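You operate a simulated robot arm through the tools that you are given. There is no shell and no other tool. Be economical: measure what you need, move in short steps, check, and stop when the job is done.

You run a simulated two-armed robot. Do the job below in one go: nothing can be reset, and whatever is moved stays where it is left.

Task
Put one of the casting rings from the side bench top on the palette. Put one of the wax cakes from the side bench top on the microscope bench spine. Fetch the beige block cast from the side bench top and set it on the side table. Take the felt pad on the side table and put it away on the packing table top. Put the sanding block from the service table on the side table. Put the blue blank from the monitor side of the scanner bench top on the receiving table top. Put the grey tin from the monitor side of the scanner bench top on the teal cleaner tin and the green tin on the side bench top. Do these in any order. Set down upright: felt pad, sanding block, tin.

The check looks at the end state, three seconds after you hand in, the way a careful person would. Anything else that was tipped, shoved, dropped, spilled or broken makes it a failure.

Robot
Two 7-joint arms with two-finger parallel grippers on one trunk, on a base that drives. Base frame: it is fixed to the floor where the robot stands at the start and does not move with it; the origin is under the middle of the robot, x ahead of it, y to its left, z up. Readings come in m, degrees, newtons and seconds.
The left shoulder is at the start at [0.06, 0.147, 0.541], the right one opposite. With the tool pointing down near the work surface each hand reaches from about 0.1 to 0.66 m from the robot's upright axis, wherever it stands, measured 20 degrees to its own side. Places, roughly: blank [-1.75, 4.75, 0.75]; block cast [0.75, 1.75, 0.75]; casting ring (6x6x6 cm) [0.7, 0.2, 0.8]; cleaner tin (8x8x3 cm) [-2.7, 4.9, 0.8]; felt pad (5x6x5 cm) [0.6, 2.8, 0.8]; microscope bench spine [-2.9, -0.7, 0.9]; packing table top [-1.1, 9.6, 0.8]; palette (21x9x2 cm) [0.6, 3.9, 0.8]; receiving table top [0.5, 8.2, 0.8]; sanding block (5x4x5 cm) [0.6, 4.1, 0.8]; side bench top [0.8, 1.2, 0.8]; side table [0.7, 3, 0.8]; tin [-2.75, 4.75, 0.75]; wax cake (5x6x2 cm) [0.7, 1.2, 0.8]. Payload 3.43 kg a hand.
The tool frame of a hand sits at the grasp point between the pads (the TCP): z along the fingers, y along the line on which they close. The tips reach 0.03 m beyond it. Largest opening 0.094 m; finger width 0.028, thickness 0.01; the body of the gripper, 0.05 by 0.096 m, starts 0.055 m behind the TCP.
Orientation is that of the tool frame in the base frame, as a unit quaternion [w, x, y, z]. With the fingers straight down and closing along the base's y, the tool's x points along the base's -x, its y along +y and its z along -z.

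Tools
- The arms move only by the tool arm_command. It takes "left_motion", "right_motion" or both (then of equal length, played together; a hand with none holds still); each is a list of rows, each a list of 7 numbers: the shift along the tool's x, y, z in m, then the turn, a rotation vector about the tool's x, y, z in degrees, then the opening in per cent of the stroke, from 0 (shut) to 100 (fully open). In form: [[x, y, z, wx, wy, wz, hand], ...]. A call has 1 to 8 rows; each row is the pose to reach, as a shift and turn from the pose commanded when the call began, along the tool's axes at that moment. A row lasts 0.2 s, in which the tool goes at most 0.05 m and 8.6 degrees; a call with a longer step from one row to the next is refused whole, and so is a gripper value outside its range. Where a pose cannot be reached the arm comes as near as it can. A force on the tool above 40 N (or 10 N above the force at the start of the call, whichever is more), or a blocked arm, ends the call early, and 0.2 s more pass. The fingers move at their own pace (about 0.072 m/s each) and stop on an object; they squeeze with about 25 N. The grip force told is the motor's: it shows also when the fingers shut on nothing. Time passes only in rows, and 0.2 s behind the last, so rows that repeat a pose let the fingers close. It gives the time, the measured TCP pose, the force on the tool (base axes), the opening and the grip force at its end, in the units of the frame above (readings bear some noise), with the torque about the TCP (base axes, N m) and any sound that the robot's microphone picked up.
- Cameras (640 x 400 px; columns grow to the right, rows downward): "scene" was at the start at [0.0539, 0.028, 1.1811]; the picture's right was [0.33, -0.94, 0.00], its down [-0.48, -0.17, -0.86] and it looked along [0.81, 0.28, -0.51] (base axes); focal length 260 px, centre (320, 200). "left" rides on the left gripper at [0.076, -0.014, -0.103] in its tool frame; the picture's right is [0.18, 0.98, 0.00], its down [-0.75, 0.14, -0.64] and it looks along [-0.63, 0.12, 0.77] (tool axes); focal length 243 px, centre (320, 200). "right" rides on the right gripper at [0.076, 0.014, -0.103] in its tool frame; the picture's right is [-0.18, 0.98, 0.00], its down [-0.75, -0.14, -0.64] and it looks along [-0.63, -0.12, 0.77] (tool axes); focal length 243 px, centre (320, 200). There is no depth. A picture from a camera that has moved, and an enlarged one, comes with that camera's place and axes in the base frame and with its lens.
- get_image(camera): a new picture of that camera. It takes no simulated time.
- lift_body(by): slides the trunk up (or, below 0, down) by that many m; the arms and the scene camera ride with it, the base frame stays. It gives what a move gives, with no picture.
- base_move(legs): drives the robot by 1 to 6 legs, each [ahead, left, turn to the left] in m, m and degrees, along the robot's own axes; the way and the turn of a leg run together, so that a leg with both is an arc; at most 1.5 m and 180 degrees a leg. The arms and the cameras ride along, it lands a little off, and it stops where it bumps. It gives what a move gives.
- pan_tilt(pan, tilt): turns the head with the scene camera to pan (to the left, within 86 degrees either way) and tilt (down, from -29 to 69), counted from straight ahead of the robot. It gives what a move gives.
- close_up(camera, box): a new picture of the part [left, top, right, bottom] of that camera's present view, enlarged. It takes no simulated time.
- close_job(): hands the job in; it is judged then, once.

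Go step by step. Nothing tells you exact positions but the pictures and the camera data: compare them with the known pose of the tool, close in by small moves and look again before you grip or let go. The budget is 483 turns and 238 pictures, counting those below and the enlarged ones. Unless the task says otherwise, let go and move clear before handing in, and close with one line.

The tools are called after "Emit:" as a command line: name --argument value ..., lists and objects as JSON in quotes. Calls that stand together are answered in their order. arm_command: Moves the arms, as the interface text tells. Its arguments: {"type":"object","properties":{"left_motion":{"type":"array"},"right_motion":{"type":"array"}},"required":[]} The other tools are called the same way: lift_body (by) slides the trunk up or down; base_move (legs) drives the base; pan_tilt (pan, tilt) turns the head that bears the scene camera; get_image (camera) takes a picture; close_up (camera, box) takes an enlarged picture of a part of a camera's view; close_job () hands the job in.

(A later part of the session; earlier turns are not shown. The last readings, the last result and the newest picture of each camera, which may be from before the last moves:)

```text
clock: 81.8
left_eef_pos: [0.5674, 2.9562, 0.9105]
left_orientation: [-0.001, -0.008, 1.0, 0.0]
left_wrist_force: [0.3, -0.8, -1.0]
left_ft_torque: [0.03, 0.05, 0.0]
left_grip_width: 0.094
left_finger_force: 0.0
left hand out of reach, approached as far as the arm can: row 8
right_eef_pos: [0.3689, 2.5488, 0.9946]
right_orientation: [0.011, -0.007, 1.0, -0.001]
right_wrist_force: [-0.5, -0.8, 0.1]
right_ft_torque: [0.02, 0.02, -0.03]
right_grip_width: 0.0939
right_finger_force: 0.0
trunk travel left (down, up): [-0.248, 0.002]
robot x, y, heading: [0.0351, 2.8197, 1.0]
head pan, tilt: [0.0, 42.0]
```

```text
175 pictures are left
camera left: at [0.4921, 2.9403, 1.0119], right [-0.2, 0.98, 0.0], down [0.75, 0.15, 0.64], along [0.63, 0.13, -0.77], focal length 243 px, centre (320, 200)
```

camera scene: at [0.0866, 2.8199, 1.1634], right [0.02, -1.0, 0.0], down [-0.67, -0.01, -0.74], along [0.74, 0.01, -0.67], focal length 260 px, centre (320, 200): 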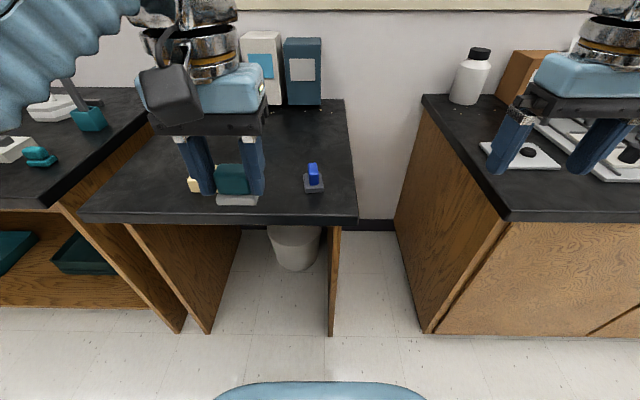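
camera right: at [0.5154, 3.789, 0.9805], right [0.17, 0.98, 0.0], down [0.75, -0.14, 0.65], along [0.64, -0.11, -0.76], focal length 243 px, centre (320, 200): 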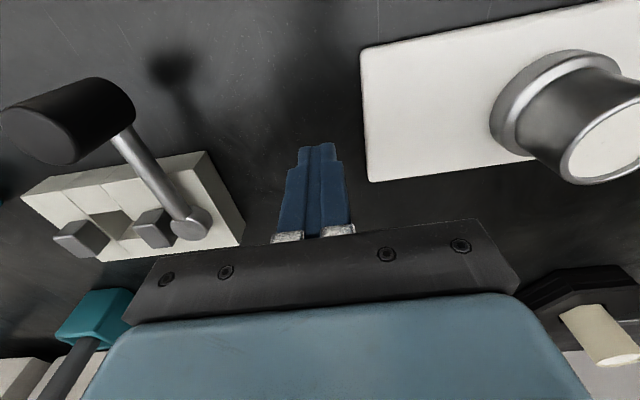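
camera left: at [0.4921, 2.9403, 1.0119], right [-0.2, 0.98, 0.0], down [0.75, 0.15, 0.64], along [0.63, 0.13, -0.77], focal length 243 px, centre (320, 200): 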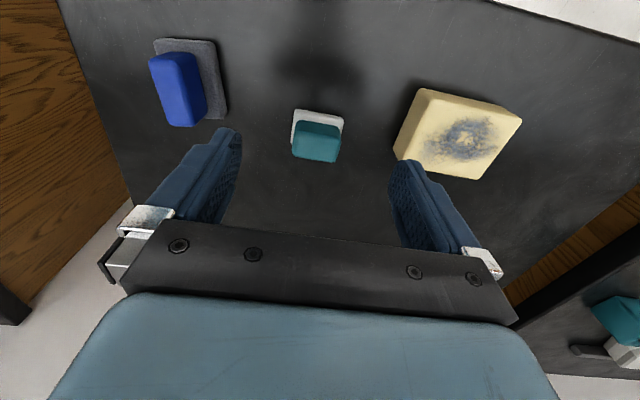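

The sanding block stands well. Now move the left hand over the felt pad at about (0.556, 2.85).

Emit:
arm_command --left_motion '[[0.003, -0.04, 0, 0, 0, 0, 100], [0.006, -0.08, 0, 0, 0, 0, 100], [0.008, -0.107, 0, 0, 0, 0, 100], [0.008, -0.107, 0, 0, 0, 0, 100]]'

Emit:
get_image --camera "left"

Emit:
close_up --camera "scene" --box '[220, 100, 380, 230]'

```text
clock: 82.8
left_eef_pos: [0.56, 2.8499, 0.9078]
left_orientation: [-0.001, -0.008, 1.0, 0.001]
left_wrist_force: [-0.5, 0.0, -0.4]
left_ft_torque: [-0.01, 0.01, 0.02]
left_grip_width: 0.094
left_finger_force: 0.1
right_eef_pos: [0.3693, 2.5489, 0.9952]
right_orientation: [0.011, -0.006, 1.0, -0.002]
right_wrist_force: [1.0, 0.9, 0.0]
right_ft_torque: [0.03, 0.03, 0.01]
right_grip_width: 0.0939
right_finger_force: 0.1
trunk travel left (down, up): [-0.248, 0.002]
robot x, y, heading: [0.0334, 2.8212, 1.2]
head pan, tilt: [0.0, 42.0]
```

```text
174 pictures are left
camera left: at [0.4854, 2.8349, 1.0099], right [-0.2, 0.98, 0.0], down [0.75, 0.15, 0.64], along [0.63, 0.13, -0.77], focal length 243 px, centre (320, 200)
```

left: 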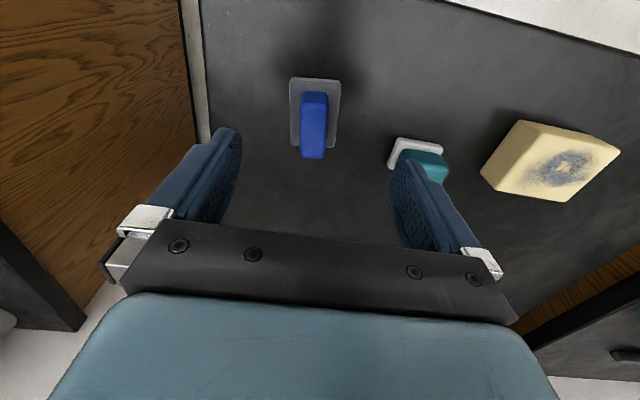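

```text
3.08 times, centred on (300, 165) of scene
camera zoom: at [0.0866, 2.8198, 1.1634], right [0.02, -1.0, 0.0], down [-0.67, -0.01, -0.74], along [0.74, 0.01, -0.67], focal length 801 px, centre (382, 308)
```

zoom: 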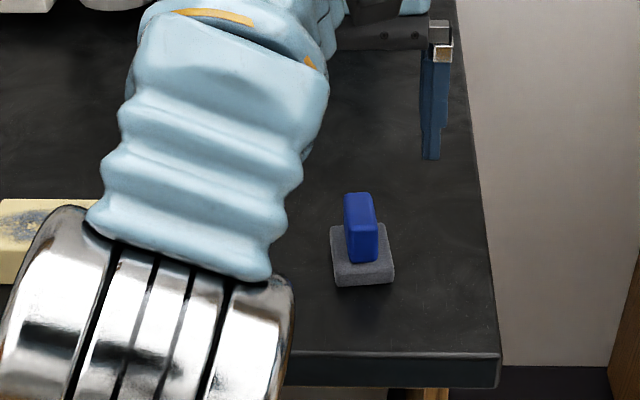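

Emit:
arm_command --left_motion '[[0, -0.005, 0.03, 0, 0, 0, 100], [0, -0.005, 0.06, 0, 0, 0, 100], [0, -0.005, 0.08, 0, 0, 0, 100], [0, -0.005, 0.08, 0, 0, 0, 100]]'

Emit:
get_image --camera "left"

```text
clock: 83.8
left_eef_pos: [0.5614, 2.845, 0.8287]
left_orientation: [-0.001, -0.007, 1.0, 0.0]
left_wrist_force: [0.6, 0.4, 0.6]
left_ft_torque: [-0.01, 0.01, 0.02]
left_grip_width: 0.0941
left_finger_force: 0.1
right_eef_pos: [0.3694, 2.5492, 0.9942]
right_orientation: [0.009, -0.007, 1.0, -0.001]
right_wrist_force: [-0.4, 0.4, 0.4]
right_ft_torque: [0.01, 0.01, 0.03]
right_grip_width: 0.0941
right_finger_force: 0.1
trunk travel left (down, up): [-0.248, 0.002]
robot x, y, heading: [0.034, 2.8188, 1.0]
head pan, tilt: [0.0, 42.0]
```

```text
172 pictures are left
camera left: at [0.4864, 2.8291, 0.9312], right [-0.2, 0.98, 0.0], down [0.75, 0.15, 0.64], along [0.63, 0.13, -0.77], focal length 243 px, centre (320, 200)
```

left: 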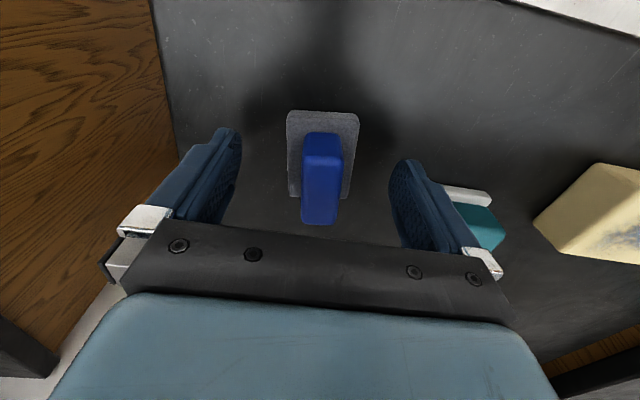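

Emit:
arm_command --left_motion '[[0, 0, 0, 0, 0, 0, 50], [0, 0, 0, 0, 0, 0, 0], [0, 0, 0, 0, 0, 0, 0], [0, 0, 0, 0, 0, 0, 0], [0, 0, 0, 0, 0, 0, 0], [0, 0, -0.01, 0, 0, 0, 0], [0, 0, -0.03, 0, 0, 0, 0], [0, 0, -0.07, 0, 0, 0, 0]]'

Emit:
get_image --camera "left"

```text
clock: 85.6
left_eef_pos: [0.5613, 2.8445, 0.8999]
left_orientation: [-0.002, -0.008, 1.0, 0.0]
left_wrist_force: [-0.6, 0.2, -0.7]
left_ft_torque: [0.01, -0.01, -0.01]
left_grip_width: 0.0259
left_finger_force: 24.7
right_eef_pos: [0.3687, 2.5511, 0.9941]
right_orientation: [0.009, -0.007, 1.0, -0.001]
right_wrist_force: [0.8, 0.2, 0.1]
right_ft_torque: [0.01, -0.01, -0.01]
right_grip_width: 0.0939
right_finger_force: 0.1
trunk travel left (down, up): [-0.248, 0.002]
robot x, y, heading: [0.0327, 2.8178, 0.8]
head pan, tilt: [0.0, 42.0]
```

```text
171 pictures are left
camera left: at [0.487, 2.8287, 1.0026], right [-0.2, 0.98, 0.0], down [0.75, 0.15, 0.64], along [0.63, 0.13, -0.77], focal length 243 px, centre (320, 200)
```

left: 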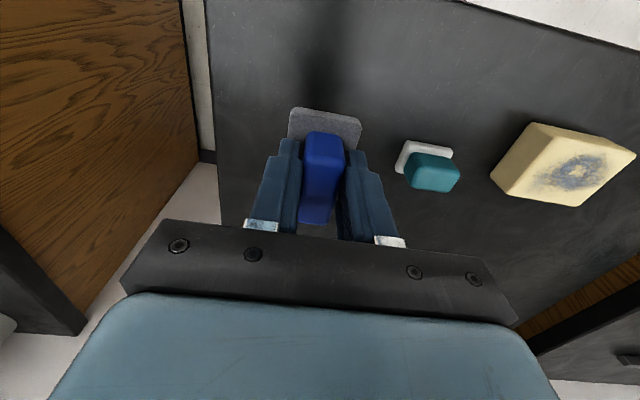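

The felt pad is held. Raise and retract, then back away and look toward the scanner bench.

Emit:
arm_command --left_motion '[[0.03, 0, -0.03, 0, 0, 0, 0], [0.07, 0, -0.06, 0, 0, 0, 0], [0.11, 0, -0.09, 0, 0, 0, 0], [0.15, 0.02, -0.1, 0, 0, 0, 0], [0.19, 0.04, -0.1, 0, 0, 0, 0], [0.22, 0.06, -0.1, 0, 0, 0, 0], [0.25, 0.08, -0.1, 0, 0, 0, 0]]' --right_motion '[[0, 0.01, 0, 0, 0, 0, 100], [0, 0.03, 0, 0, 0, 0, 100], [0.02, 0.05, 0, 0, 0, 0, 100], [0.04, 0.07, 0, 0, 0, 0, 100], [0.06, 0.09, 0, 0, 0, 0, 100], [0.06, 0.11, 0, 0, 0, 0, 100], [0.06, 0.13, 0, 0, 0, 0, 100]]'

Emit:
base_move --legs '[[-0.4, 0, 0], [0, 0, 90]]'

Emit:
pan_tilt --pan 30 --tilt 20

Emit:
get_image --camera "scene"

```text
clock: 87.2
left_eef_pos: [0.3289, 2.9078, 1.001]
left_orientation: [0.0, -0.008, 1.0, -0.002]
left_wrist_force: [0.1, 0.0, -0.4]
left_ft_torque: [0.0, 0.04, 0.01]
left_grip_width: 0.0258
left_finger_force: 25.0
left hand out of reach, approached as far as the arm can: row 3, 4, 5, 6, 7
right_eef_pos: [0.3085, 2.6775, 0.9938]
right_orientation: [0.011, -0.006, 1.0, -0.002]
right_wrist_force: [0.1, -0.6, 0.3]
right_ft_torque: [-0.02, 0.03, -0.01]
right_grip_width: 0.0939
right_finger_force: 0.1
trunk travel left (down, up): [-0.248, 0.002]
robot x, y, heading: [0.0332, 2.8195, 1.0]
head pan, tilt: [0.0, 42.0]
```

```text
clock: 93.5
left_eef_pos: [-0.449, 3.1111, 1.0011]
left_orientation: [0.001, -0.702, 0.713, 0.0]
left_wrist_force: [0.0, -0.5, -1.2]
left_ft_torque: [0.0, -0.01, 0.01]
left_grip_width: 0.0258
left_finger_force: 25.0
right_eef_pos: [-0.2166, 3.0828, 0.9934]
right_orientation: [0.009, -0.701, 0.713, 0.006]
right_wrist_force: [1.0, 0.0, 0.2]
right_ft_torque: [-0.03, 0.02, 0.01]
right_grip_width: 0.094
right_finger_force: 0.0
trunk travel left (down, up): [-0.248, 0.002]
robot x, y, heading: [-0.3688, 2.8102, 89.4]
head pan, tilt: [0.0, 42.0]
```

```text
clock: 94.4
left_eef_pos: [-0.4481, 3.1102, 1.0023]
left_orientation: [0.002, -0.701, 0.713, -0.001]
left_wrist_force: [-0.4, 0.4, -0.1]
left_ft_torque: [-0.02, 0.0, -0.02]
left_grip_width: 0.0259
left_finger_force: 25.2
right_eef_pos: [-0.2165, 3.0834, 0.9929]
right_orientation: [0.009, -0.702, 0.712, 0.006]
right_wrist_force: [-0.3, 0.7, 0.4]
right_ft_torque: [0.01, 0.02, -0.01]
right_grip_width: 0.0943
right_finger_force: 0.0
trunk travel left (down, up): [-0.248, 0.002]
robot x, y, heading: [-0.3694, 2.8137, 89.3]
head pan, tilt: [30.0, 20.0]
```

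```text
170 pictures are left
camera scene: at [-0.4164, 2.864, 1.1977], right [0.87, 0.49, 0.0], down [0.17, -0.3, -0.94], along [-0.46, 0.82, -0.34], focal length 260 px, centre (320, 200)
```

scene: 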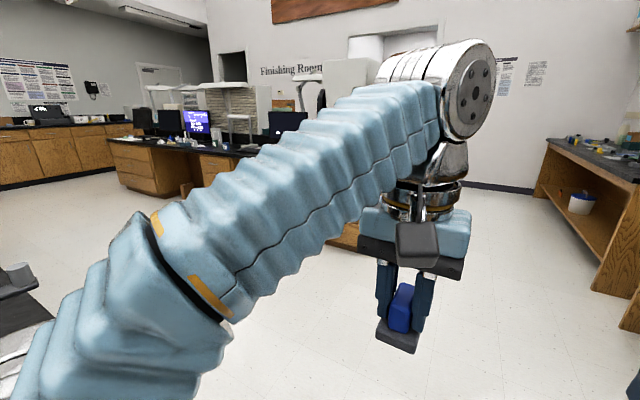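

Emit:
pan_tilt --pan 75 --tilt 25

Emit:
get_image --camera "scene"

```text
clock: 95.6
left_eef_pos: [-0.4479, 3.1097, 1.0021]
left_orientation: [0.002, -0.702, 0.713, -0.001]
left_wrist_force: [0.3, -0.3, 0.0]
left_ft_torque: [0.0, 0.0, 0.01]
left_grip_width: 0.0258
left_finger_force: 24.5
right_eef_pos: [-0.2187, 3.0842, 0.9933]
right_orientation: [0.009, -0.701, 0.713, 0.006]
right_wrist_force: [0.3, -0.2, -0.2]
right_ft_torque: [-0.01, 0.03, -0.01]
right_grip_width: 0.0941
right_finger_force: 0.1
trunk travel left (down, up): [-0.248, 0.002]
robot x, y, heading: [-0.3676, 2.814, 89.4]
head pan, tilt: [75.0, 25.0]
```

```text
169 pictures are left
camera scene: at [-0.4595, 2.8078, 1.1897], right [0.27, 0.96, 0.0], down [0.41, -0.11, -0.91], along [-0.87, 0.25, -0.42], focal length 260 px, centre (320, 200)
```

scene: 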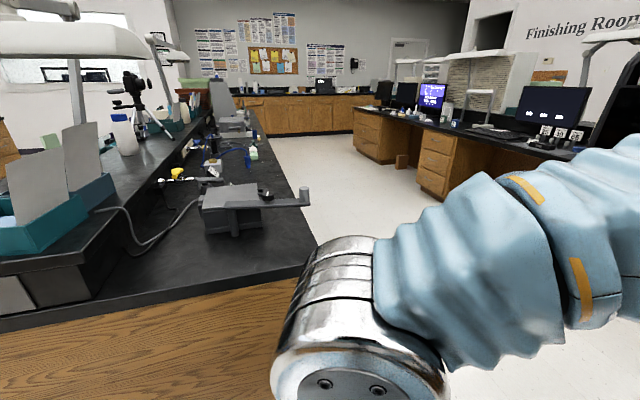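

The aisle between the island bench (y<2.95) and the scanner bench (front ≈4.6) is clear. Drive into it.

Emit:
base_move --legs '[[1.0, 0, 0.6], [0, 1.35, 0]]'

Emit:
pan_tilt --pan 20 --tilt 30

Emit:
get_image --camera "scene"

```text
clock: 107.2
left_eef_pos: [-1.8069, 4.1077, 1.0017]
left_orientation: [-0.002, 0.707, -0.707, 0.001]
left_wrist_force: [0.1, 0.3, -0.9]
left_ft_torque: [-0.02, -0.01, 0.04]
left_grip_width: 0.0259
left_finger_force: 24.8
right_eef_pos: [-1.5777, 4.0851, 0.9933]
right_orientation: [0.009, -0.707, 0.707, 0.007]
right_wrist_force: [-0.3, 0.0, -0.2]
right_ft_torque: [-0.01, 0.03, -0.01]
right_grip_width: 0.0938
right_finger_force: 0.0
trunk travel left (down, up): [-0.248, 0.002]
robot x, y, heading: [-1.7259, 3.8175, 89.9]
head pan, tilt: [75.0, 25.0]
```

```text
clock: 108.4
left_eef_pos: [-1.8077, 4.1079, 1.0008]
left_orientation: [-0.001, 0.708, -0.706, 0.001]
left_wrist_force: [-0.7, -0.4, 0.2]
left_ft_torque: [0.0, -0.01, -0.04]
left_grip_width: 0.0257
left_finger_force: 24.4
right_eef_pos: [-1.5771, 4.086, 0.9935]
right_orientation: [0.008, -0.707, 0.707, 0.007]
right_wrist_force: [0.4, 0.3, -0.4]
right_ft_torque: [-0.04, 0.0, -0.01]
right_grip_width: 0.0944
right_finger_force: 0.0
trunk travel left (down, up): [-0.248, 0.002]
robot x, y, heading: [-1.7229, 3.8156, 90.2]
head pan, tilt: [20.0, 30.0]
```

```text
168 pictures are left
camera scene: at [-1.7569, 3.8676, 1.1817], right [0.94, 0.35, 0.0], down [0.17, -0.47, -0.87], along [-0.3, 0.81, -0.5], focal length 260 px, centre (320, 200)
```

scene: 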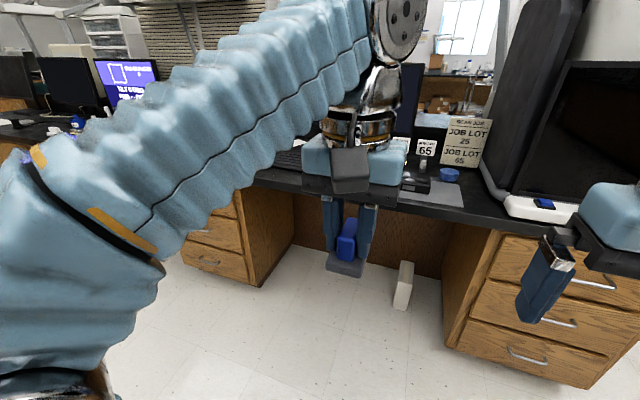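

Emit:
close_up --camera "scene" --box '[370, 90, 610, 240]'

Emit:
close_up --camera "scene" --box '[0, 50, 200, 175]'

```text
2.67 times, centred on (490, 165) of scene
camera zoom: at [-1.7569, 3.8676, 1.1817], right [0.94, 0.35, 0.0], down [0.17, -0.47, -0.87], along [-0.3, 0.81, -0.5], focal length 694 px, centre (-133, 293)
```

zoom: 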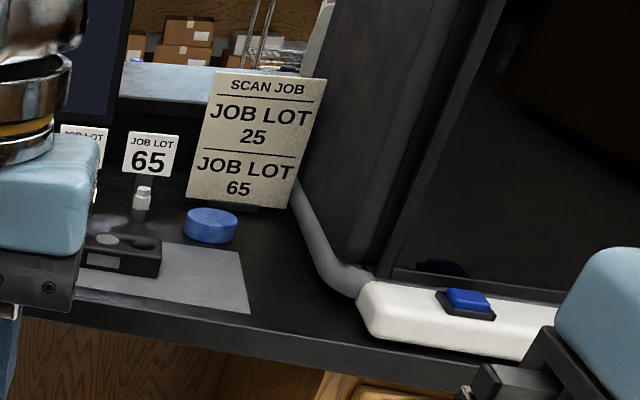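

```text
3.20 times, centred on (100, 112) of scene
camera zoom: at [-1.7569, 3.8676, 1.1817], right [0.94, 0.35, 0.0], down [0.17, -0.47, -0.87], along [-0.3, 0.81, -0.5], focal length 833 px, centre (1024, 480)
```

zoom: 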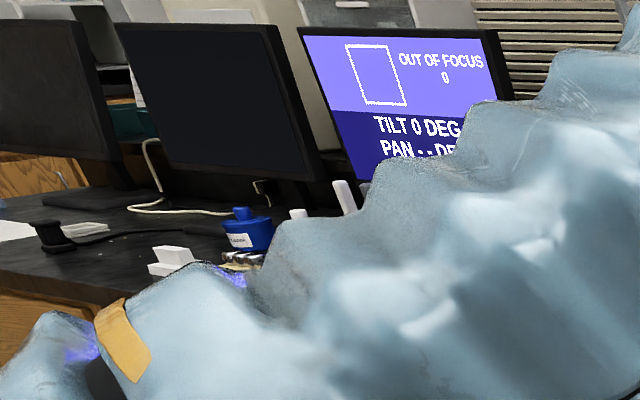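

The blue blank sits near (-1.62, 4.79) on the mat. First go left to the tins (x≈-2.75), looking there.

Emit:
base_move --legs '[[0, 1.1, 0], [0.2, 0, 0]]'

Emit:
pan_tilt --pan -10 --tilt 38

Emit:
get_image --camera "scene"

```text
clock: 115.2
left_eef_pos: [-2.9014, 4.3114, 1.0014]
left_orientation: [0.001, -0.707, 0.707, 0.0]
left_wrist_force: [0.0, 0.3, -0.5]
left_ft_torque: [-0.04, 0.02, 0.0]
left_grip_width: 0.026
left_finger_force: 25.1
right_eef_pos: [-2.6702, 4.288, 0.9933]
right_orientation: [0.008, -0.706, 0.708, 0.006]
right_wrist_force: [-0.2, -0.6, 0.2]
right_ft_torque: [0.02, 0.01, 0.06]
right_grip_width: 0.0938
right_finger_force: 0.1
trunk travel left (down, up): [-0.248, 0.002]
robot x, y, heading: [-2.8168, 4.0168, 90.2]
head pan, tilt: [20.0, 30.0]
```

```text
clock: 116.2
left_eef_pos: [-2.9006, 4.3117, 1.0011]
left_orientation: [0.001, -0.706, 0.708, 0.0]
left_wrist_force: [-0.4, -0.4, -1.1]
left_ft_torque: [0.0, 0.0, 0.03]
left_grip_width: 0.0259
left_finger_force: 25.3
right_eef_pos: [-2.6698, 4.2878, 0.9944]
right_orientation: [0.009, -0.706, 0.708, 0.006]
right_wrist_force: [0.3, 0.3, -0.9]
right_ft_torque: [0.0, -0.02, 0.0]
right_grip_width: 0.0942
right_finger_force: 0.0
trunk travel left (down, up): [-0.248, 0.002]
robot x, y, heading: [-2.8198, 4.0152, 89.9]
head pan, tilt: [-10.0, 38.0]
```

```text
165 pictures are left
camera scene: at [-2.8056, 4.0707, 1.1694], right [0.99, -0.17, 0.0], down [-0.11, -0.61, -0.79], along [0.14, 0.78, -0.62], focal length 260 px, centre (320, 200)
```

scene: 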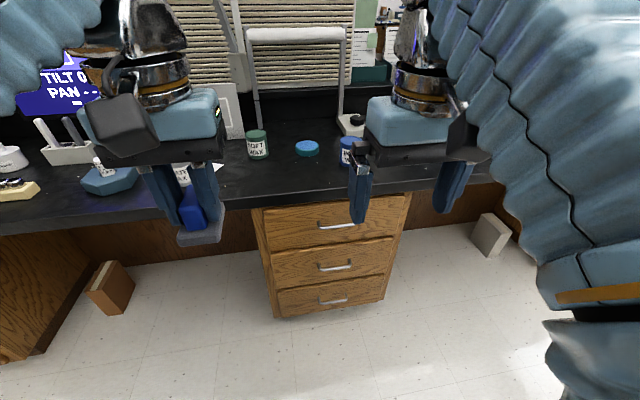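

Emit:
close_up --camera "scene" --box '[130, 80, 390, 242]'

Emit:
get_image --camera "right"

Emit:
get_image --camera "left"

```text
2.46 times, centred on (260, 161) of scene
camera zoom: at [-2.8056, 4.0707, 1.1694], right [0.99, -0.17, 0.0], down [-0.11, -0.61, -0.79], along [0.14, 0.78, -0.62], focal length 641 px, centre (468, 296)
```

zoom: 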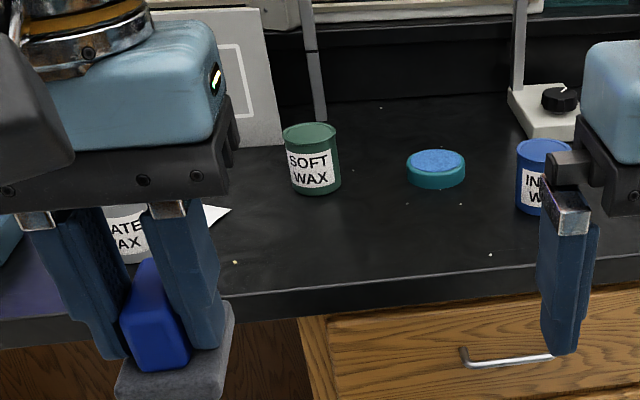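

```text
163 pictures are left
camera right: at [-2.684, 4.2107, 1.094], right [-0.98, 0.19, 0.0], down [0.14, 0.74, 0.66], along [0.12, 0.65, -0.75], focal length 243 px, centre (320, 200)
```

right: 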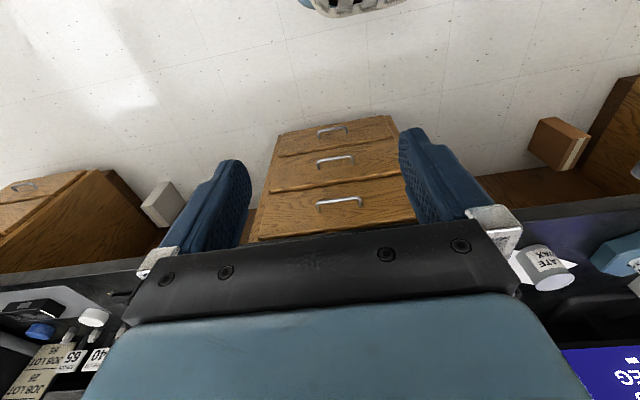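

```text
162 pictures are left
camera left: at [-2.887, 4.2354, 1.1038], right [-0.98, -0.18, 0.0], down [-0.14, 0.75, 0.64], along [-0.11, 0.63, -0.77], focal length 243 px, centre (320, 200)
```

left: 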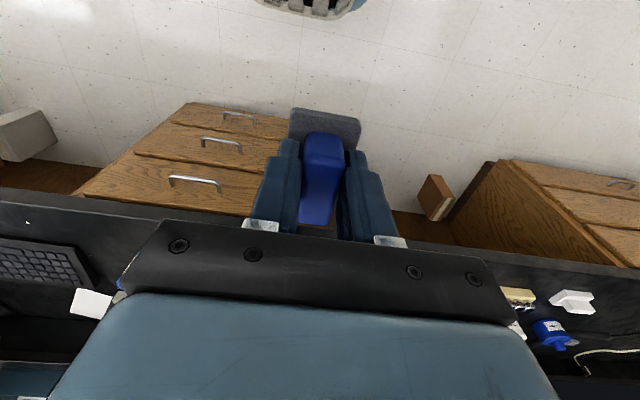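

The grey "PLATE WAX" tin is near (-3.05, 4.68), the green "SOFT WAX" tin near (-2.87, 4.83), and the teal cleaner tin near (-2.715, 4.80). Shift left to reach the grey tin with the right hand.

Emit:
base_move --legs '[[0.05, 0.36, 0]]'

Emit:
get_image --camera "scene"

```text
clock: 118.5
left_eef_pos: [-3.2602, 4.3597, 1.0021]
left_orientation: [-0.002, 0.707, -0.707, 0.001]
left_wrist_force: [-0.6, -0.7, -0.9]
left_ft_torque: [-0.03, 0.01, 0.02]
left_grip_width: 0.0259
left_finger_force: 24.6
right_eef_pos: [-3.0289, 4.3379, 0.9935]
right_orientation: [0.009, -0.706, 0.708, 0.006]
right_wrist_force: [0.7, 0.0, 0.2]
right_ft_torque: [-0.02, 0.04, -0.02]
right_grip_width: 0.0942
right_finger_force: 0.0
trunk travel left (down, up): [-0.248, 0.002]
robot x, y, heading: [-3.1789, 4.0644, 90.3]
head pan, tilt: [-10.0, 38.0]
```

```text
161 pictures are left
camera scene: at [-3.1638, 4.1202, 1.1694], right [0.99, -0.17, 0.0], down [-0.11, -0.61, -0.79], along [0.13, 0.78, -0.62], focal length 260 px, centre (320, 200)
```

scene: 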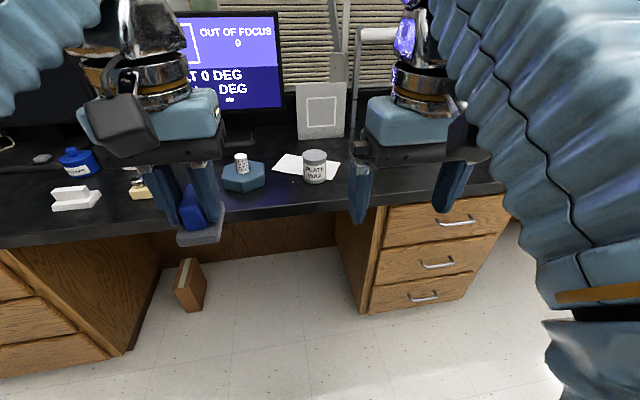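

Emit:
base_move --legs '[[0.07, 0, 0]]'

Emit:
arm_command --right_motion '[[-0.04, 0.01, 0.01, 0, 0, 0, 100], [-0.08, 0.02, 0.02, 0, 0, 0, 100], [-0.12, 0.03, 0.03, 0, 0, 0, 100], [-0.16, 0.041, 0.04, 0, 0, 0, 100], [-0.2, 0.041, 0.05, 0, 0, 0, 100], [-0.23, 0.041, 0.06, 0, 0, 0, 100]]'

Emit:
get_image --camera "right"

Emit:
close_up --camera "scene" --box '[200, 80, 440, 230]'

```text
clock: 119.5
left_eef_pos: [-3.2611, 4.4322, 1.0025]
left_orientation: [-0.002, 0.708, -0.707, 0.001]
left_wrist_force: [-0.2, -0.5, -1.0]
left_ft_torque: [0.0, 0.03, -0.01]
left_grip_width: 0.0257
left_finger_force: 25.5
right_eef_pos: [-3.0295, 4.409, 0.9947]
right_orientation: [0.008, -0.707, 0.707, 0.006]
right_wrist_force: [-0.5, 0.1, -0.4]
right_ft_torque: [0.02, 0.01, 0.05]
right_grip_width: 0.094
right_finger_force: 0.0
trunk travel left (down, up): [-0.248, 0.002]
robot x, y, heading: [-3.1751, 4.1385, 90.0]
head pan, tilt: [-10.0, 38.0]
```

```text
clock: 120.9
left_eef_pos: [-3.2613, 4.4319, 1.0007]
left_orientation: [-0.002, 0.708, -0.706, 0.001]
left_wrist_force: [-0.7, 0.3, -0.8]
left_ft_torque: [0.05, 0.0, -0.01]
left_grip_width: 0.026
left_finger_force: 24.9
right_eef_pos: [-3.0729, 4.6372, 0.94]
right_orientation: [0.01, -0.707, 0.707, 0.007]
right_wrist_force: [-0.7, 0.3, -0.4]
right_ft_torque: [0.0, -0.02, -0.03]
right_grip_width: 0.0937
right_finger_force: 0.1
trunk travel left (down, up): [-0.248, 0.002]
robot x, y, heading: [-3.1762, 4.1411, 90.3]
head pan, tilt: [-10.0, 38.0]
```

```text
160 pictures are left
camera right: at [-3.0856, 4.5605, 1.0406], right [-0.98, 0.18, 0.0], down [0.14, 0.74, 0.66], along [0.12, 0.65, -0.75], focal length 243 px, centre (320, 200)
```

right: 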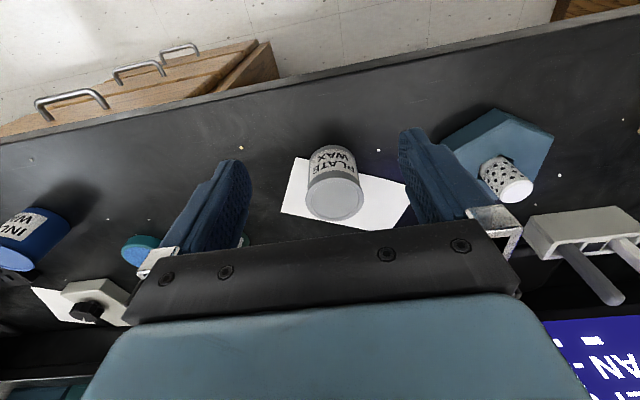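

```text
2.67 times, centred on (320, 155) of scene
camera zoom: at [-3.1642, 4.1912, 1.1694], right [0.99, -0.17, 0.0], down [-0.1, -0.61, -0.79], along [0.13, 0.78, -0.62], focal length 694 px, centre (320, 320)
```

zoom: 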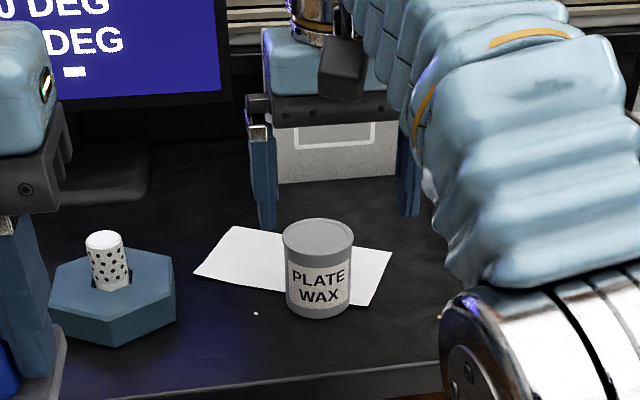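

The grey tin's top is at about (-3.07, 4.753, 0.822). Move the base forward 5 cm, then position above it while levelling the tool.

Emit:
base_move --legs '[[0.05, 0, 0]]'

Emit:
arm_command --right_motion '[[-0.02, -0.001, 0.015, 0, 0.6, 0, 100], [-0.045, -0.002, 0.03, 0, 1.2, 0, 100], [-0.066, -0.003, 0.05, 0, 1.2, 0, 100], [-0.066, -0.003, 0.05, 0, 1.2, 0, 100]]'

Emit:
get_image --camera "right"

```text
clock: 121.8
left_eef_pos: [-3.2603, 4.4829, 1.0026]
left_orientation: [0.002, -0.707, 0.707, 0.0]
left_wrist_force: [0.2, 0.3, -0.2]
left_ft_torque: [0.03, 0.01, 0.04]
left_grip_width: 0.026
left_finger_force: 25.0
right_eef_pos: [-3.0729, 4.6882, 0.9404]
right_orientation: [-0.009, 0.707, -0.707, -0.006]
right_wrist_force: [0.3, -0.6, 0.3]
right_ft_torque: [0.0, 0.03, 0.02]
right_grip_width: 0.0939
right_finger_force: 0.0
trunk travel left (down, up): [-0.248, 0.002]
robot x, y, heading: [-3.1801, 4.1869, 90.1]
head pan, tilt: [-10.0, 38.0]
```

```text
clock: 122.8
left_eef_pos: [-3.2619, 4.4817, 1.0011]
left_orientation: [-0.001, 0.708, -0.706, 0.001]
left_wrist_force: [-0.1, -0.4, -0.8]
left_ft_torque: [0.02, -0.02, 0.0]
left_grip_width: 0.0259
left_finger_force: 25.2
right_eef_pos: [-3.0689, 4.7555, 0.8899]
right_orientation: [-0.001, 0.707, -0.707, 0.001]
right_wrist_force: [-0.8, 0.6, -0.5]
right_ft_torque: [0.02, 0.01, 0.04]
right_grip_width: 0.0941
right_finger_force: 0.1
trunk travel left (down, up): [-0.248, 0.002]
robot x, y, heading: [-3.1797, 4.1888, 90.2]
head pan, tilt: [-10.0, 38.0]
```

```text
158 pictures are left
camera right: at [-3.0819, 4.6805, 0.9927], right [-0.98, 0.18, 0.0], down [0.14, 0.75, 0.64], along [0.12, 0.63, -0.77], focal length 243 px, centre (320, 200)
```

right: 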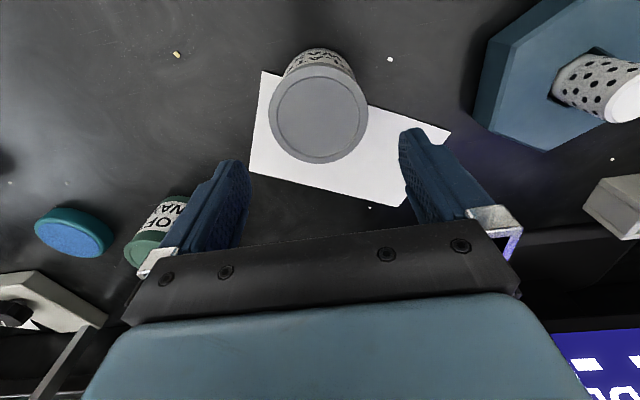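

Emit:
arm_command --right_motion '[[0.009, 0, 0, 0, 0, 0, 100], [0.009, 0, 0.03, 0, 0, 0, 100], [0.009, 0, 0.06, 0, 0, 0, 100], [0.009, 0, 0.08, 0, 0, 0, 100], [0.009, 0, 0.085, 0, 0, 0, 100], [0.009, 0, 0.085, 0, 0, 0, 100]]'

Emit:
get_image --camera "right"

```text
clock: 124.2
left_eef_pos: [-3.2613, 4.4827, 1.0018]
left_orientation: [-0.002, 0.707, -0.707, 0.0]
left_wrist_force: [-0.5, -0.6, -0.9]
left_ft_torque: [0.02, -0.01, -0.01]
left_grip_width: 0.0261
left_finger_force: 24.9
right_eef_pos: [-3.0696, 4.745, 0.8073]
right_orientation: [0.001, -0.707, 0.707, -0.001]
right_wrist_force: [0.2, 0.3, -0.4]
right_ft_torque: [0.0, -0.03, 0.01]
right_grip_width: 0.094
right_finger_force: 0.1
trunk travel left (down, up): [-0.248, 0.002]
robot x, y, heading: [-3.1752, 4.1878, 90.1]
head pan, tilt: [-10.0, 38.0]
```

```text
157 pictures are left
camera right: at [-3.0821, 4.6701, 0.9088], right [-0.98, 0.18, 0.0], down [0.14, 0.75, 0.64], along [0.12, 0.63, -0.77], focal length 243 px, centre (320, 200)
```

right: 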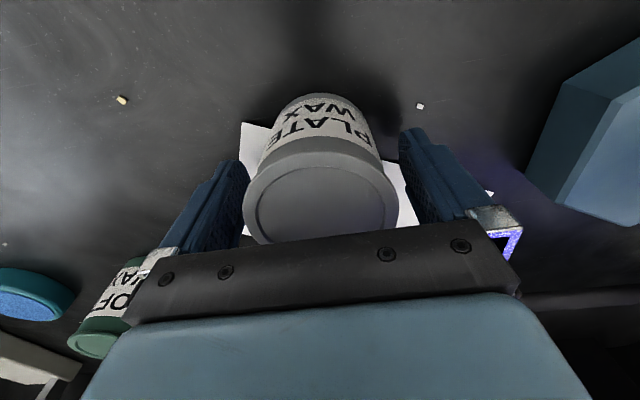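

Emit:
arm_command --right_motion '[[0, 0, 0, 0, 0, 0, 70], [0, 0, 0, 0, 0, 0, 40], [0, 0, 0, 0, 0, 0, 0], [0, 0, 0, 0, 0, 0, 0], [0, 0, 0, 0, 0, 0, 0], [0, 0, -0.005, 0, 0, 0, 0], [0, 0, -0.01, 0, 0, 0, 0]]'

Emit:
get_image --camera "right"

Emit:
close_up --camera "scene" --box '[200, 80, 440, 230]'

```text
clock: 125.8
left_eef_pos: [-3.2609, 4.4829, 1.0009]
left_orientation: [-0.002, 0.707, -0.707, 0.001]
left_wrist_force: [-0.1, 0.7, -0.9]
left_ft_torque: [-0.02, -0.01, 0.01]
left_grip_width: 0.0262
left_finger_force: 24.9
right_eef_pos: [-3.0694, 4.7465, 0.8164]
right_orientation: [0.001, -0.707, 0.708, -0.001]
right_wrist_force: [-0.4, -0.3, -3.3]
right_ft_torque: [-0.02, 0.0, 0.03]
right_grip_width: 0.0675
right_finger_force: 24.7
trunk travel left (down, up): [-0.248, 0.002]
robot x, y, heading: [-3.1757, 4.19, 90.3]
head pan, tilt: [-10.0, 38.0]
```

```text
156 pictures are left
camera right: at [-3.0824, 4.6706, 0.9182], right [-0.98, 0.18, 0.0], down [0.14, 0.75, 0.64], along [0.12, 0.63, -0.77], focal length 243 px, centre (320, 200)
```

right: 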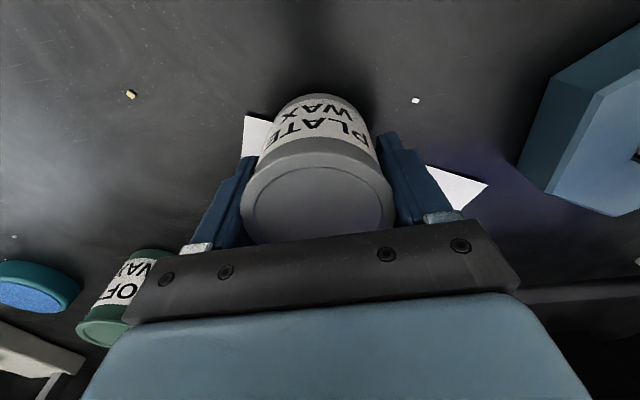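

```text
2.67 times, centred on (320, 155) of scene
camera zoom: at [-3.1643, 4.242, 1.1693], right [0.99, -0.17, 0.0], down [-0.1, -0.61, -0.79], along [0.13, 0.78, -0.62], focal length 694 px, centre (320, 320)
```

zoom: 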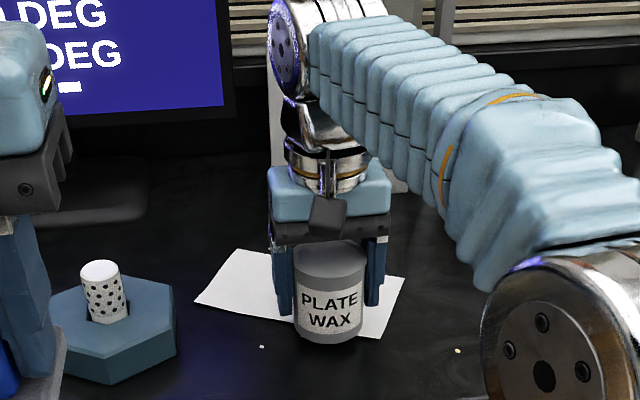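

Held. Lift and retract, then shift right for the cleaner tin.

Emit:
arm_command --right_motion '[[0, 0, -0.03, 0, 0, 0, 0], [0, 0, -0.06, 0, 0, 0, 0], [0.02, 0, -0.09, 0, 0, 0, 0], [0.06, 0, -0.11, 0, 0, 0, 0], [0.1, 0, -0.12, 0, 0, 0, 0], [0.14, 0, -0.12, 0, 0, 0, 0], [0.18, 0, -0.12, 0, 0, 0, 0]]'

Emit:
base_move --legs '[[-0.05, -0.3, 0]]'

Emit:
get_image --camera "scene"

Emit:
get_image --camera "right"

```text
clock: 127.4
left_eef_pos: [-3.2619, 4.4819, 1.0018]
left_orientation: [-0.002, 0.708, -0.706, 0.0]
left_wrist_force: [0.8, 0.7, -0.6]
left_ft_torque: [0.0, -0.02, 0.02]
left_grip_width: 0.0259
left_finger_force: 25.4
right_eef_pos: [-3.0679, 4.5657, 0.9357]
right_orientation: [-0.002, 0.707, -0.707, 0.0]
right_wrist_force: [-0.1, 0.6, -3.7]
right_ft_torque: [-0.02, -0.02, 0.03]
right_grip_width: 0.0677
right_finger_force: 25.4
trunk travel left (down, up): [-0.248, 0.002]
robot x, y, heading: [-3.1775, 4.1886, 90.2]
head pan, tilt: [-10.0, 38.0]
```

```text
clock: 129.5
left_eef_pos: [-2.9591, 4.4347, 1.0012]
left_orientation: [0.002, -0.706, 0.708, -0.001]
left_wrist_force: [-0.5, 0.3, -1.6]
left_ft_torque: [-0.01, -0.04, -0.03]
left_grip_width: 0.0259
left_finger_force: 24.8
right_eef_pos: [-2.7655, 4.5163, 0.9349]
right_orientation: [0.001, -0.705, 0.709, -0.001]
right_wrist_force: [-0.8, 0.2, -3.2]
right_ft_torque: [0.01, -0.01, -0.02]
right_grip_width: 0.0676
right_finger_force: 25.7
trunk travel left (down, up): [-0.248, 0.002]
robot x, y, heading: [-2.8801, 4.1438, 89.7]
head pan, tilt: [-10.0, 38.0]
```

```text
154 pictures are left
camera scene: at [-2.8627, 4.1933, 1.1693], right [0.98, -0.17, 0.0], down [-0.11, -0.61, -0.79], along [0.14, 0.78, -0.62], focal length 260 px, centre (320, 200)
```

scene: 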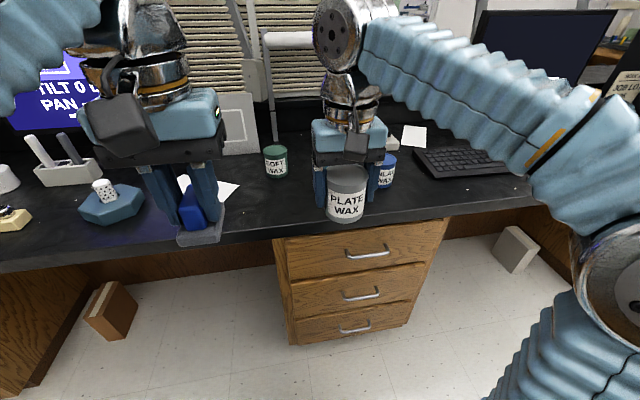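

```text
153 pictures are left
camera right: at [-2.7784, 4.4413, 1.0369], right [-0.98, 0.19, 0.0], down [0.14, 0.75, 0.64], along [0.12, 0.63, -0.77], focal length 243 px, centre (320, 200)
```

right: 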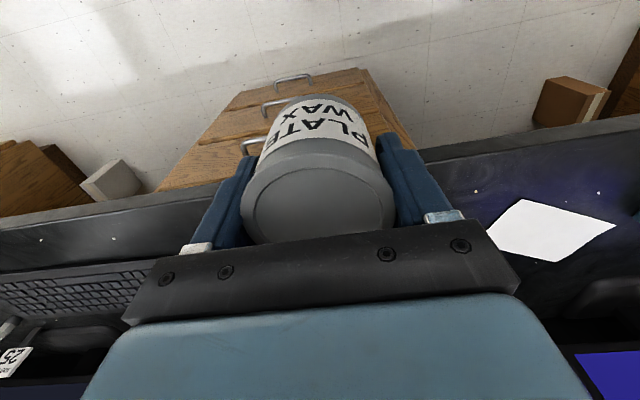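

I need to get closer for the cleaner tin (y≈4.84). Check the base's clearance to the desk by looking straight down.

Emit:
pan_tilt --pan 0 --tilt 69

Emit:
get_image --camera "scene"

```text
clock: 130.5
left_eef_pos: [-2.9579, 4.4342, 1.0014]
left_orientation: [0.001, -0.706, 0.708, -0.001]
left_wrist_force: [-0.4, -0.1, -0.8]
left_ft_torque: [-0.01, 0.0, 0.01]
left_grip_width: 0.0258
left_finger_force: 24.6
right_eef_pos: [-2.7643, 4.5168, 0.9349]
right_orientation: [0.001, -0.705, 0.709, -0.002]
right_wrist_force: [-0.5, 0.3, -2.8]
right_ft_torque: [0.01, 0.01, -0.05]
right_grip_width: 0.0673
right_finger_force: 24.8
trunk travel left (down, up): [-0.248, 0.002]
robot x, y, heading: [-2.8778, 4.1428, 89.8]
head pan, tilt: [0.0, 68.8]
```

```text
152 pictures are left
camera scene: at [-2.8776, 4.1643, 1.1303], right [1.0, 0.0, 0.0], down [0.0, -0.93, -0.36], along [0.0, 0.36, -0.93], focal length 260 px, centre (320, 200)
```

scene: 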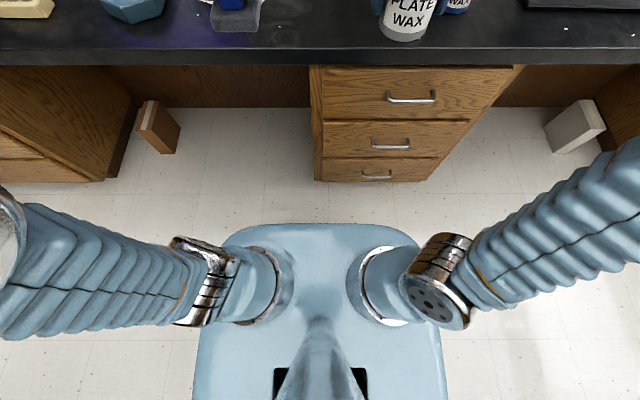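

The desk edge is at y≈4.62 and the robot base reaches ≤0.31 m ahead, so moving 10 cm forward is safe. Then look past the hand for the cleaner tin.

Emit:
base_move --legs '[[0.1, 0, 0]]'

Emit:
arm_command --right_motion '[[0, -0.04, 0, 0, 0, 0, 0], [0, -0.08, 0, 0, 0, 0, 0], [0, -0.12, 0, 0, 0, 0, 0], [0, -0.12, 0, 0, 0, 0, 0]]'

Emit:
pan_tilt --pan -10 --tilt 42

Emit:
get_image --camera "scene"

Emit:
get_image --camera "right"

```text
clock: 131.6
left_eef_pos: [-2.957, 4.5345, 1.0015]
left_orientation: [0.002, -0.706, 0.708, -0.001]
left_wrist_force: [-0.3, 0.0, -0.8]
left_ft_torque: [-0.02, 0.01, -0.02]
left_grip_width: 0.0257
left_finger_force: 24.8
right_eef_pos: [-2.7646, 4.6184, 0.9342]
right_orientation: [0.001, -0.705, 0.71, -0.001]
right_wrist_force: [0.3, -0.4, -3.0]
right_ft_torque: [0.04, -0.05, -0.01]
right_grip_width: 0.0675
right_finger_force: 25.4
trunk travel left (down, up): [-0.248, 0.002]
robot x, y, heading: [-2.8734, 4.2393, 90.1]
head pan, tilt: [0.0, 68.8]
```

```text
clock: 132.6
left_eef_pos: [-2.9579, 4.5361, 1.001]
left_orientation: [0.001, -0.706, 0.708, -0.001]
left_wrist_force: [0.8, -0.2, -1.5]
left_ft_torque: [0.02, 0.0, 0.02]
left_grip_width: 0.026
left_finger_force: 25.2
right_eef_pos: [-2.6466, 4.6166, 0.9384]
right_orientation: [0.002, -0.705, 0.709, -0.001]
right_wrist_force: [0.1, 0.1, -2.8]
right_ft_torque: [-0.02, 0.02, -0.01]
right_grip_width: 0.0671
right_finger_force: 25.0
trunk travel left (down, up): [-0.248, 0.002]
robot x, y, heading: [-2.877, 4.238, 90.0]
head pan, tilt: [0.0, 68.8]
```

```text
clock: 133.5
left_eef_pos: [-2.9579, 4.5346, 1.0012]
left_orientation: [0.001, -0.706, 0.708, 0.0]
left_wrist_force: [0.0, -0.3, -0.5]
left_ft_torque: [-0.06, 0.0, 0.0]
left_grip_width: 0.026
left_finger_force: 25.5
right_eef_pos: [-2.6473, 4.6166, 0.9374]
right_orientation: [0.002, -0.705, 0.709, -0.002]
right_wrist_force: [0.2, 0.9, -2.6]
right_ft_torque: [0.02, 0.0, -0.02]
right_grip_width: 0.0672
right_finger_force: 25.2
trunk travel left (down, up): [-0.248, 0.002]
robot x, y, heading: [-2.8737, 4.241, 89.7]
head pan, tilt: [-10.0, 42.0]
```

```text
151 pictures are left
camera scene: at [-2.8628, 4.2913, 1.1633], right [0.98, -0.17, 0.0], down [-0.12, -0.66, -0.74], along [0.13, 0.73, -0.67], focal length 260 px, centre (320, 200)
```

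scene: 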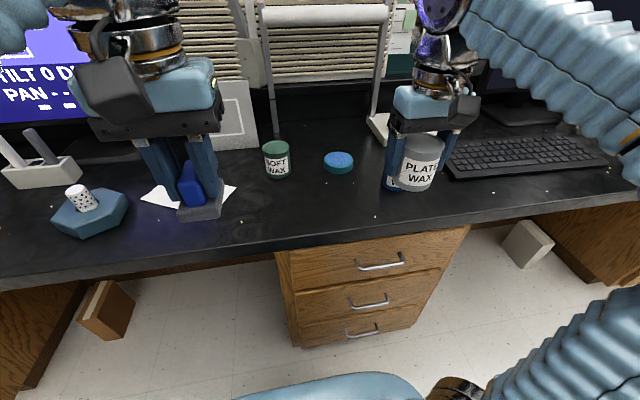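

```text
150 pictures are left
camera right: at [-2.6605, 4.5413, 1.0394], right [-0.98, 0.19, 0.0], down [0.14, 0.75, 0.64], along [0.12, 0.63, -0.77], focal length 243 px, centre (320, 200)
```

right: 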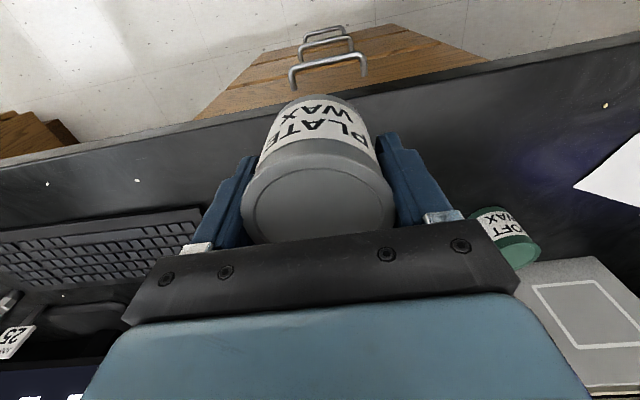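

Emit:
close_up --camera "scene" --box '[240, 110, 440, 235]'

```text
3.20 times, centred on (340, 172) of scene
camera zoom: at [-2.8628, 4.2913, 1.1633], right [0.98, -0.17, 0.0], down [-0.12, -0.66, -0.74], along [0.13, 0.73, -0.67], focal length 833 px, centre (256, 288)
```

zoom: 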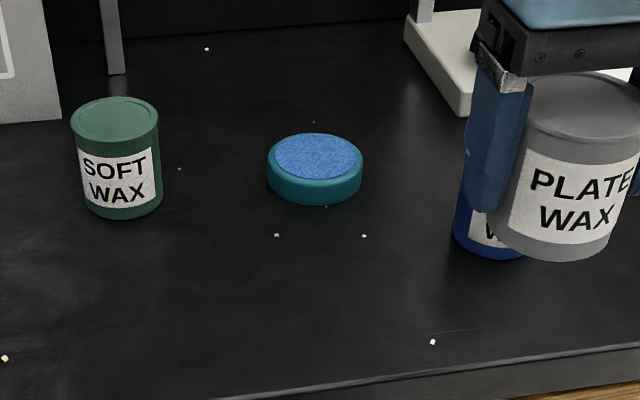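

The cleaner tin triangulates to about (-2.713, 4.858), top z≈0.772. Bring the held tin above it, staying high.

Emit:
arm_command --right_motion '[[0, 0.035, 0, 0, 0, 0, 0], [-0.02, 0.066, 0, 0, 0, 0, 0], [-0.06, 0.066, 0, 0, 0, 0, 0], [-0.1, 0.066, 0.01, 0, 0, 0, 0], [-0.14, 0.066, 0.02, 0, 0, 0, 0], [-0.18, 0.066, 0.03, 0, 0, 0, 0], [-0.215, 0.066, 0.045, 0, 0, 0, 0], [-0.241, 0.066, 0.057, 0, 0, 0, 0]]'

Emit:
close_up --camera "scene" --box '[240, 90, 440, 215]'

Emit:
get_image --camera "left"

```text
clock: 135.3
left_eef_pos: [-2.9587, 4.5354, 1.0019]
left_orientation: [0.001, -0.706, 0.708, -0.002]
left_wrist_force: [-0.1, 0.3, -1.1]
left_ft_torque: [-0.03, 0.0, 0.01]
left_grip_width: 0.0261
left_finger_force: 24.7
right_eef_pos: [-2.7081, 4.8347, 0.8792]
right_orientation: [0.002, -0.706, 0.708, 0.001]
right_wrist_force: [-0.7, 0.6, -3.1]
right_ft_torque: [-0.01, -0.01, 0.01]
right_grip_width: 0.067
right_finger_force: 24.6
right hand out of reach, approached as far as the arm can: row 7, 8
trunk travel left (down, up): [-0.248, 0.002]
robot x, y, heading: [-2.8774, 4.2382, 89.8]
head pan, tilt: [-10.0, 42.0]
```

```text
3.20 times, centred on (340, 152) of scene
camera zoom: at [-2.8631, 4.2915, 1.1634], right [0.98, -0.18, 0.0], down [-0.12, -0.66, -0.74], along [0.13, 0.73, -0.67], focal length 833 px, centre (256, 352)
```

zoom: 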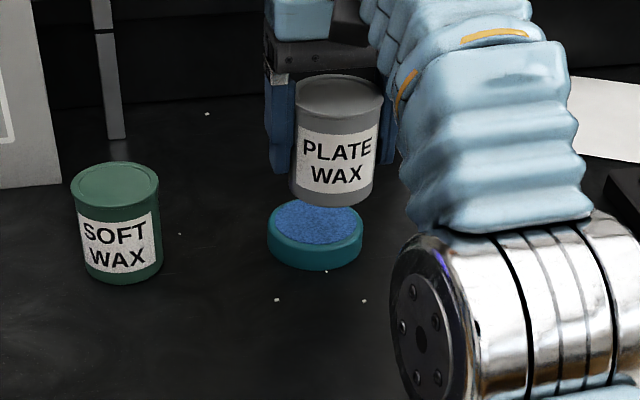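

```text
147 pictures are left
camera left: at [-2.9437, 4.459, 1.1038], right [-0.98, -0.18, 0.0], down [-0.14, 0.75, 0.64], along [-0.11, 0.63, -0.77], focal length 243 px, centre (320, 200)
```

left: 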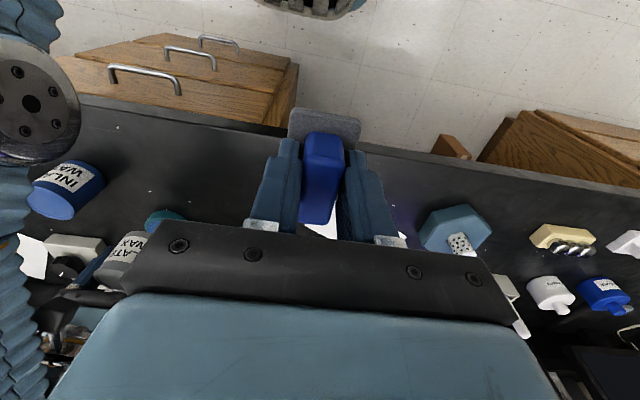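

The held tin is ~2–3 cm short in y and ~1 cm to the right. Inch the base forward and adjust.

Emit:
base_move --legs '[[0.03, 0.005, 0]]'

Emit:
close_up --camera "scene" --box '[240, 90, 440, 215]'

```text
clock: 136.2
left_eef_pos: [-2.9626, 4.5654, 1.0019]
left_orientation: [0.002, -0.705, 0.709, -0.001]
left_wrist_force: [0.0, -0.2, -1.0]
left_ft_torque: [0.02, 0.0, -0.02]
left_grip_width: 0.0259
left_finger_force: 25.5
right_eef_pos: [-2.7118, 4.8638, 0.8792]
right_orientation: [0.003, -0.705, 0.709, 0.001]
right_wrist_force: [-0.1, -0.4, -2.8]
right_ft_torque: [-0.01, -0.01, -0.02]
right_grip_width: 0.0672
right_finger_force: 25.1
trunk travel left (down, up): [-0.248, 0.002]
robot x, y, heading: [-2.8824, 4.2707, 89.9]
head pan, tilt: [-10.0, 42.0]
```

```text
3.20 times, centred on (340, 152) of scene
camera zoom: at [-2.8678, 4.3215, 1.1634], right [0.98, -0.18, 0.0], down [-0.12, -0.66, -0.74], along [0.13, 0.73, -0.67], focal length 833 px, centre (256, 352)
```

zoom: 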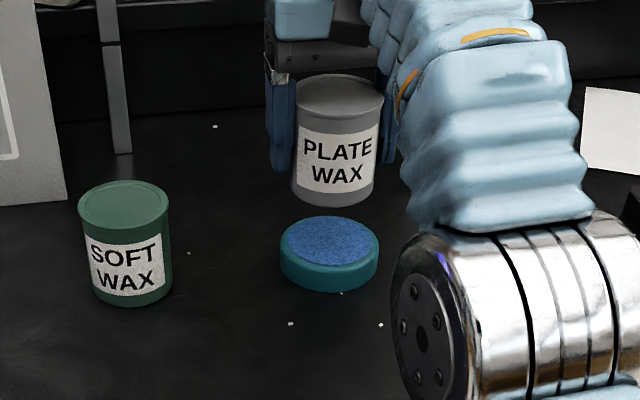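

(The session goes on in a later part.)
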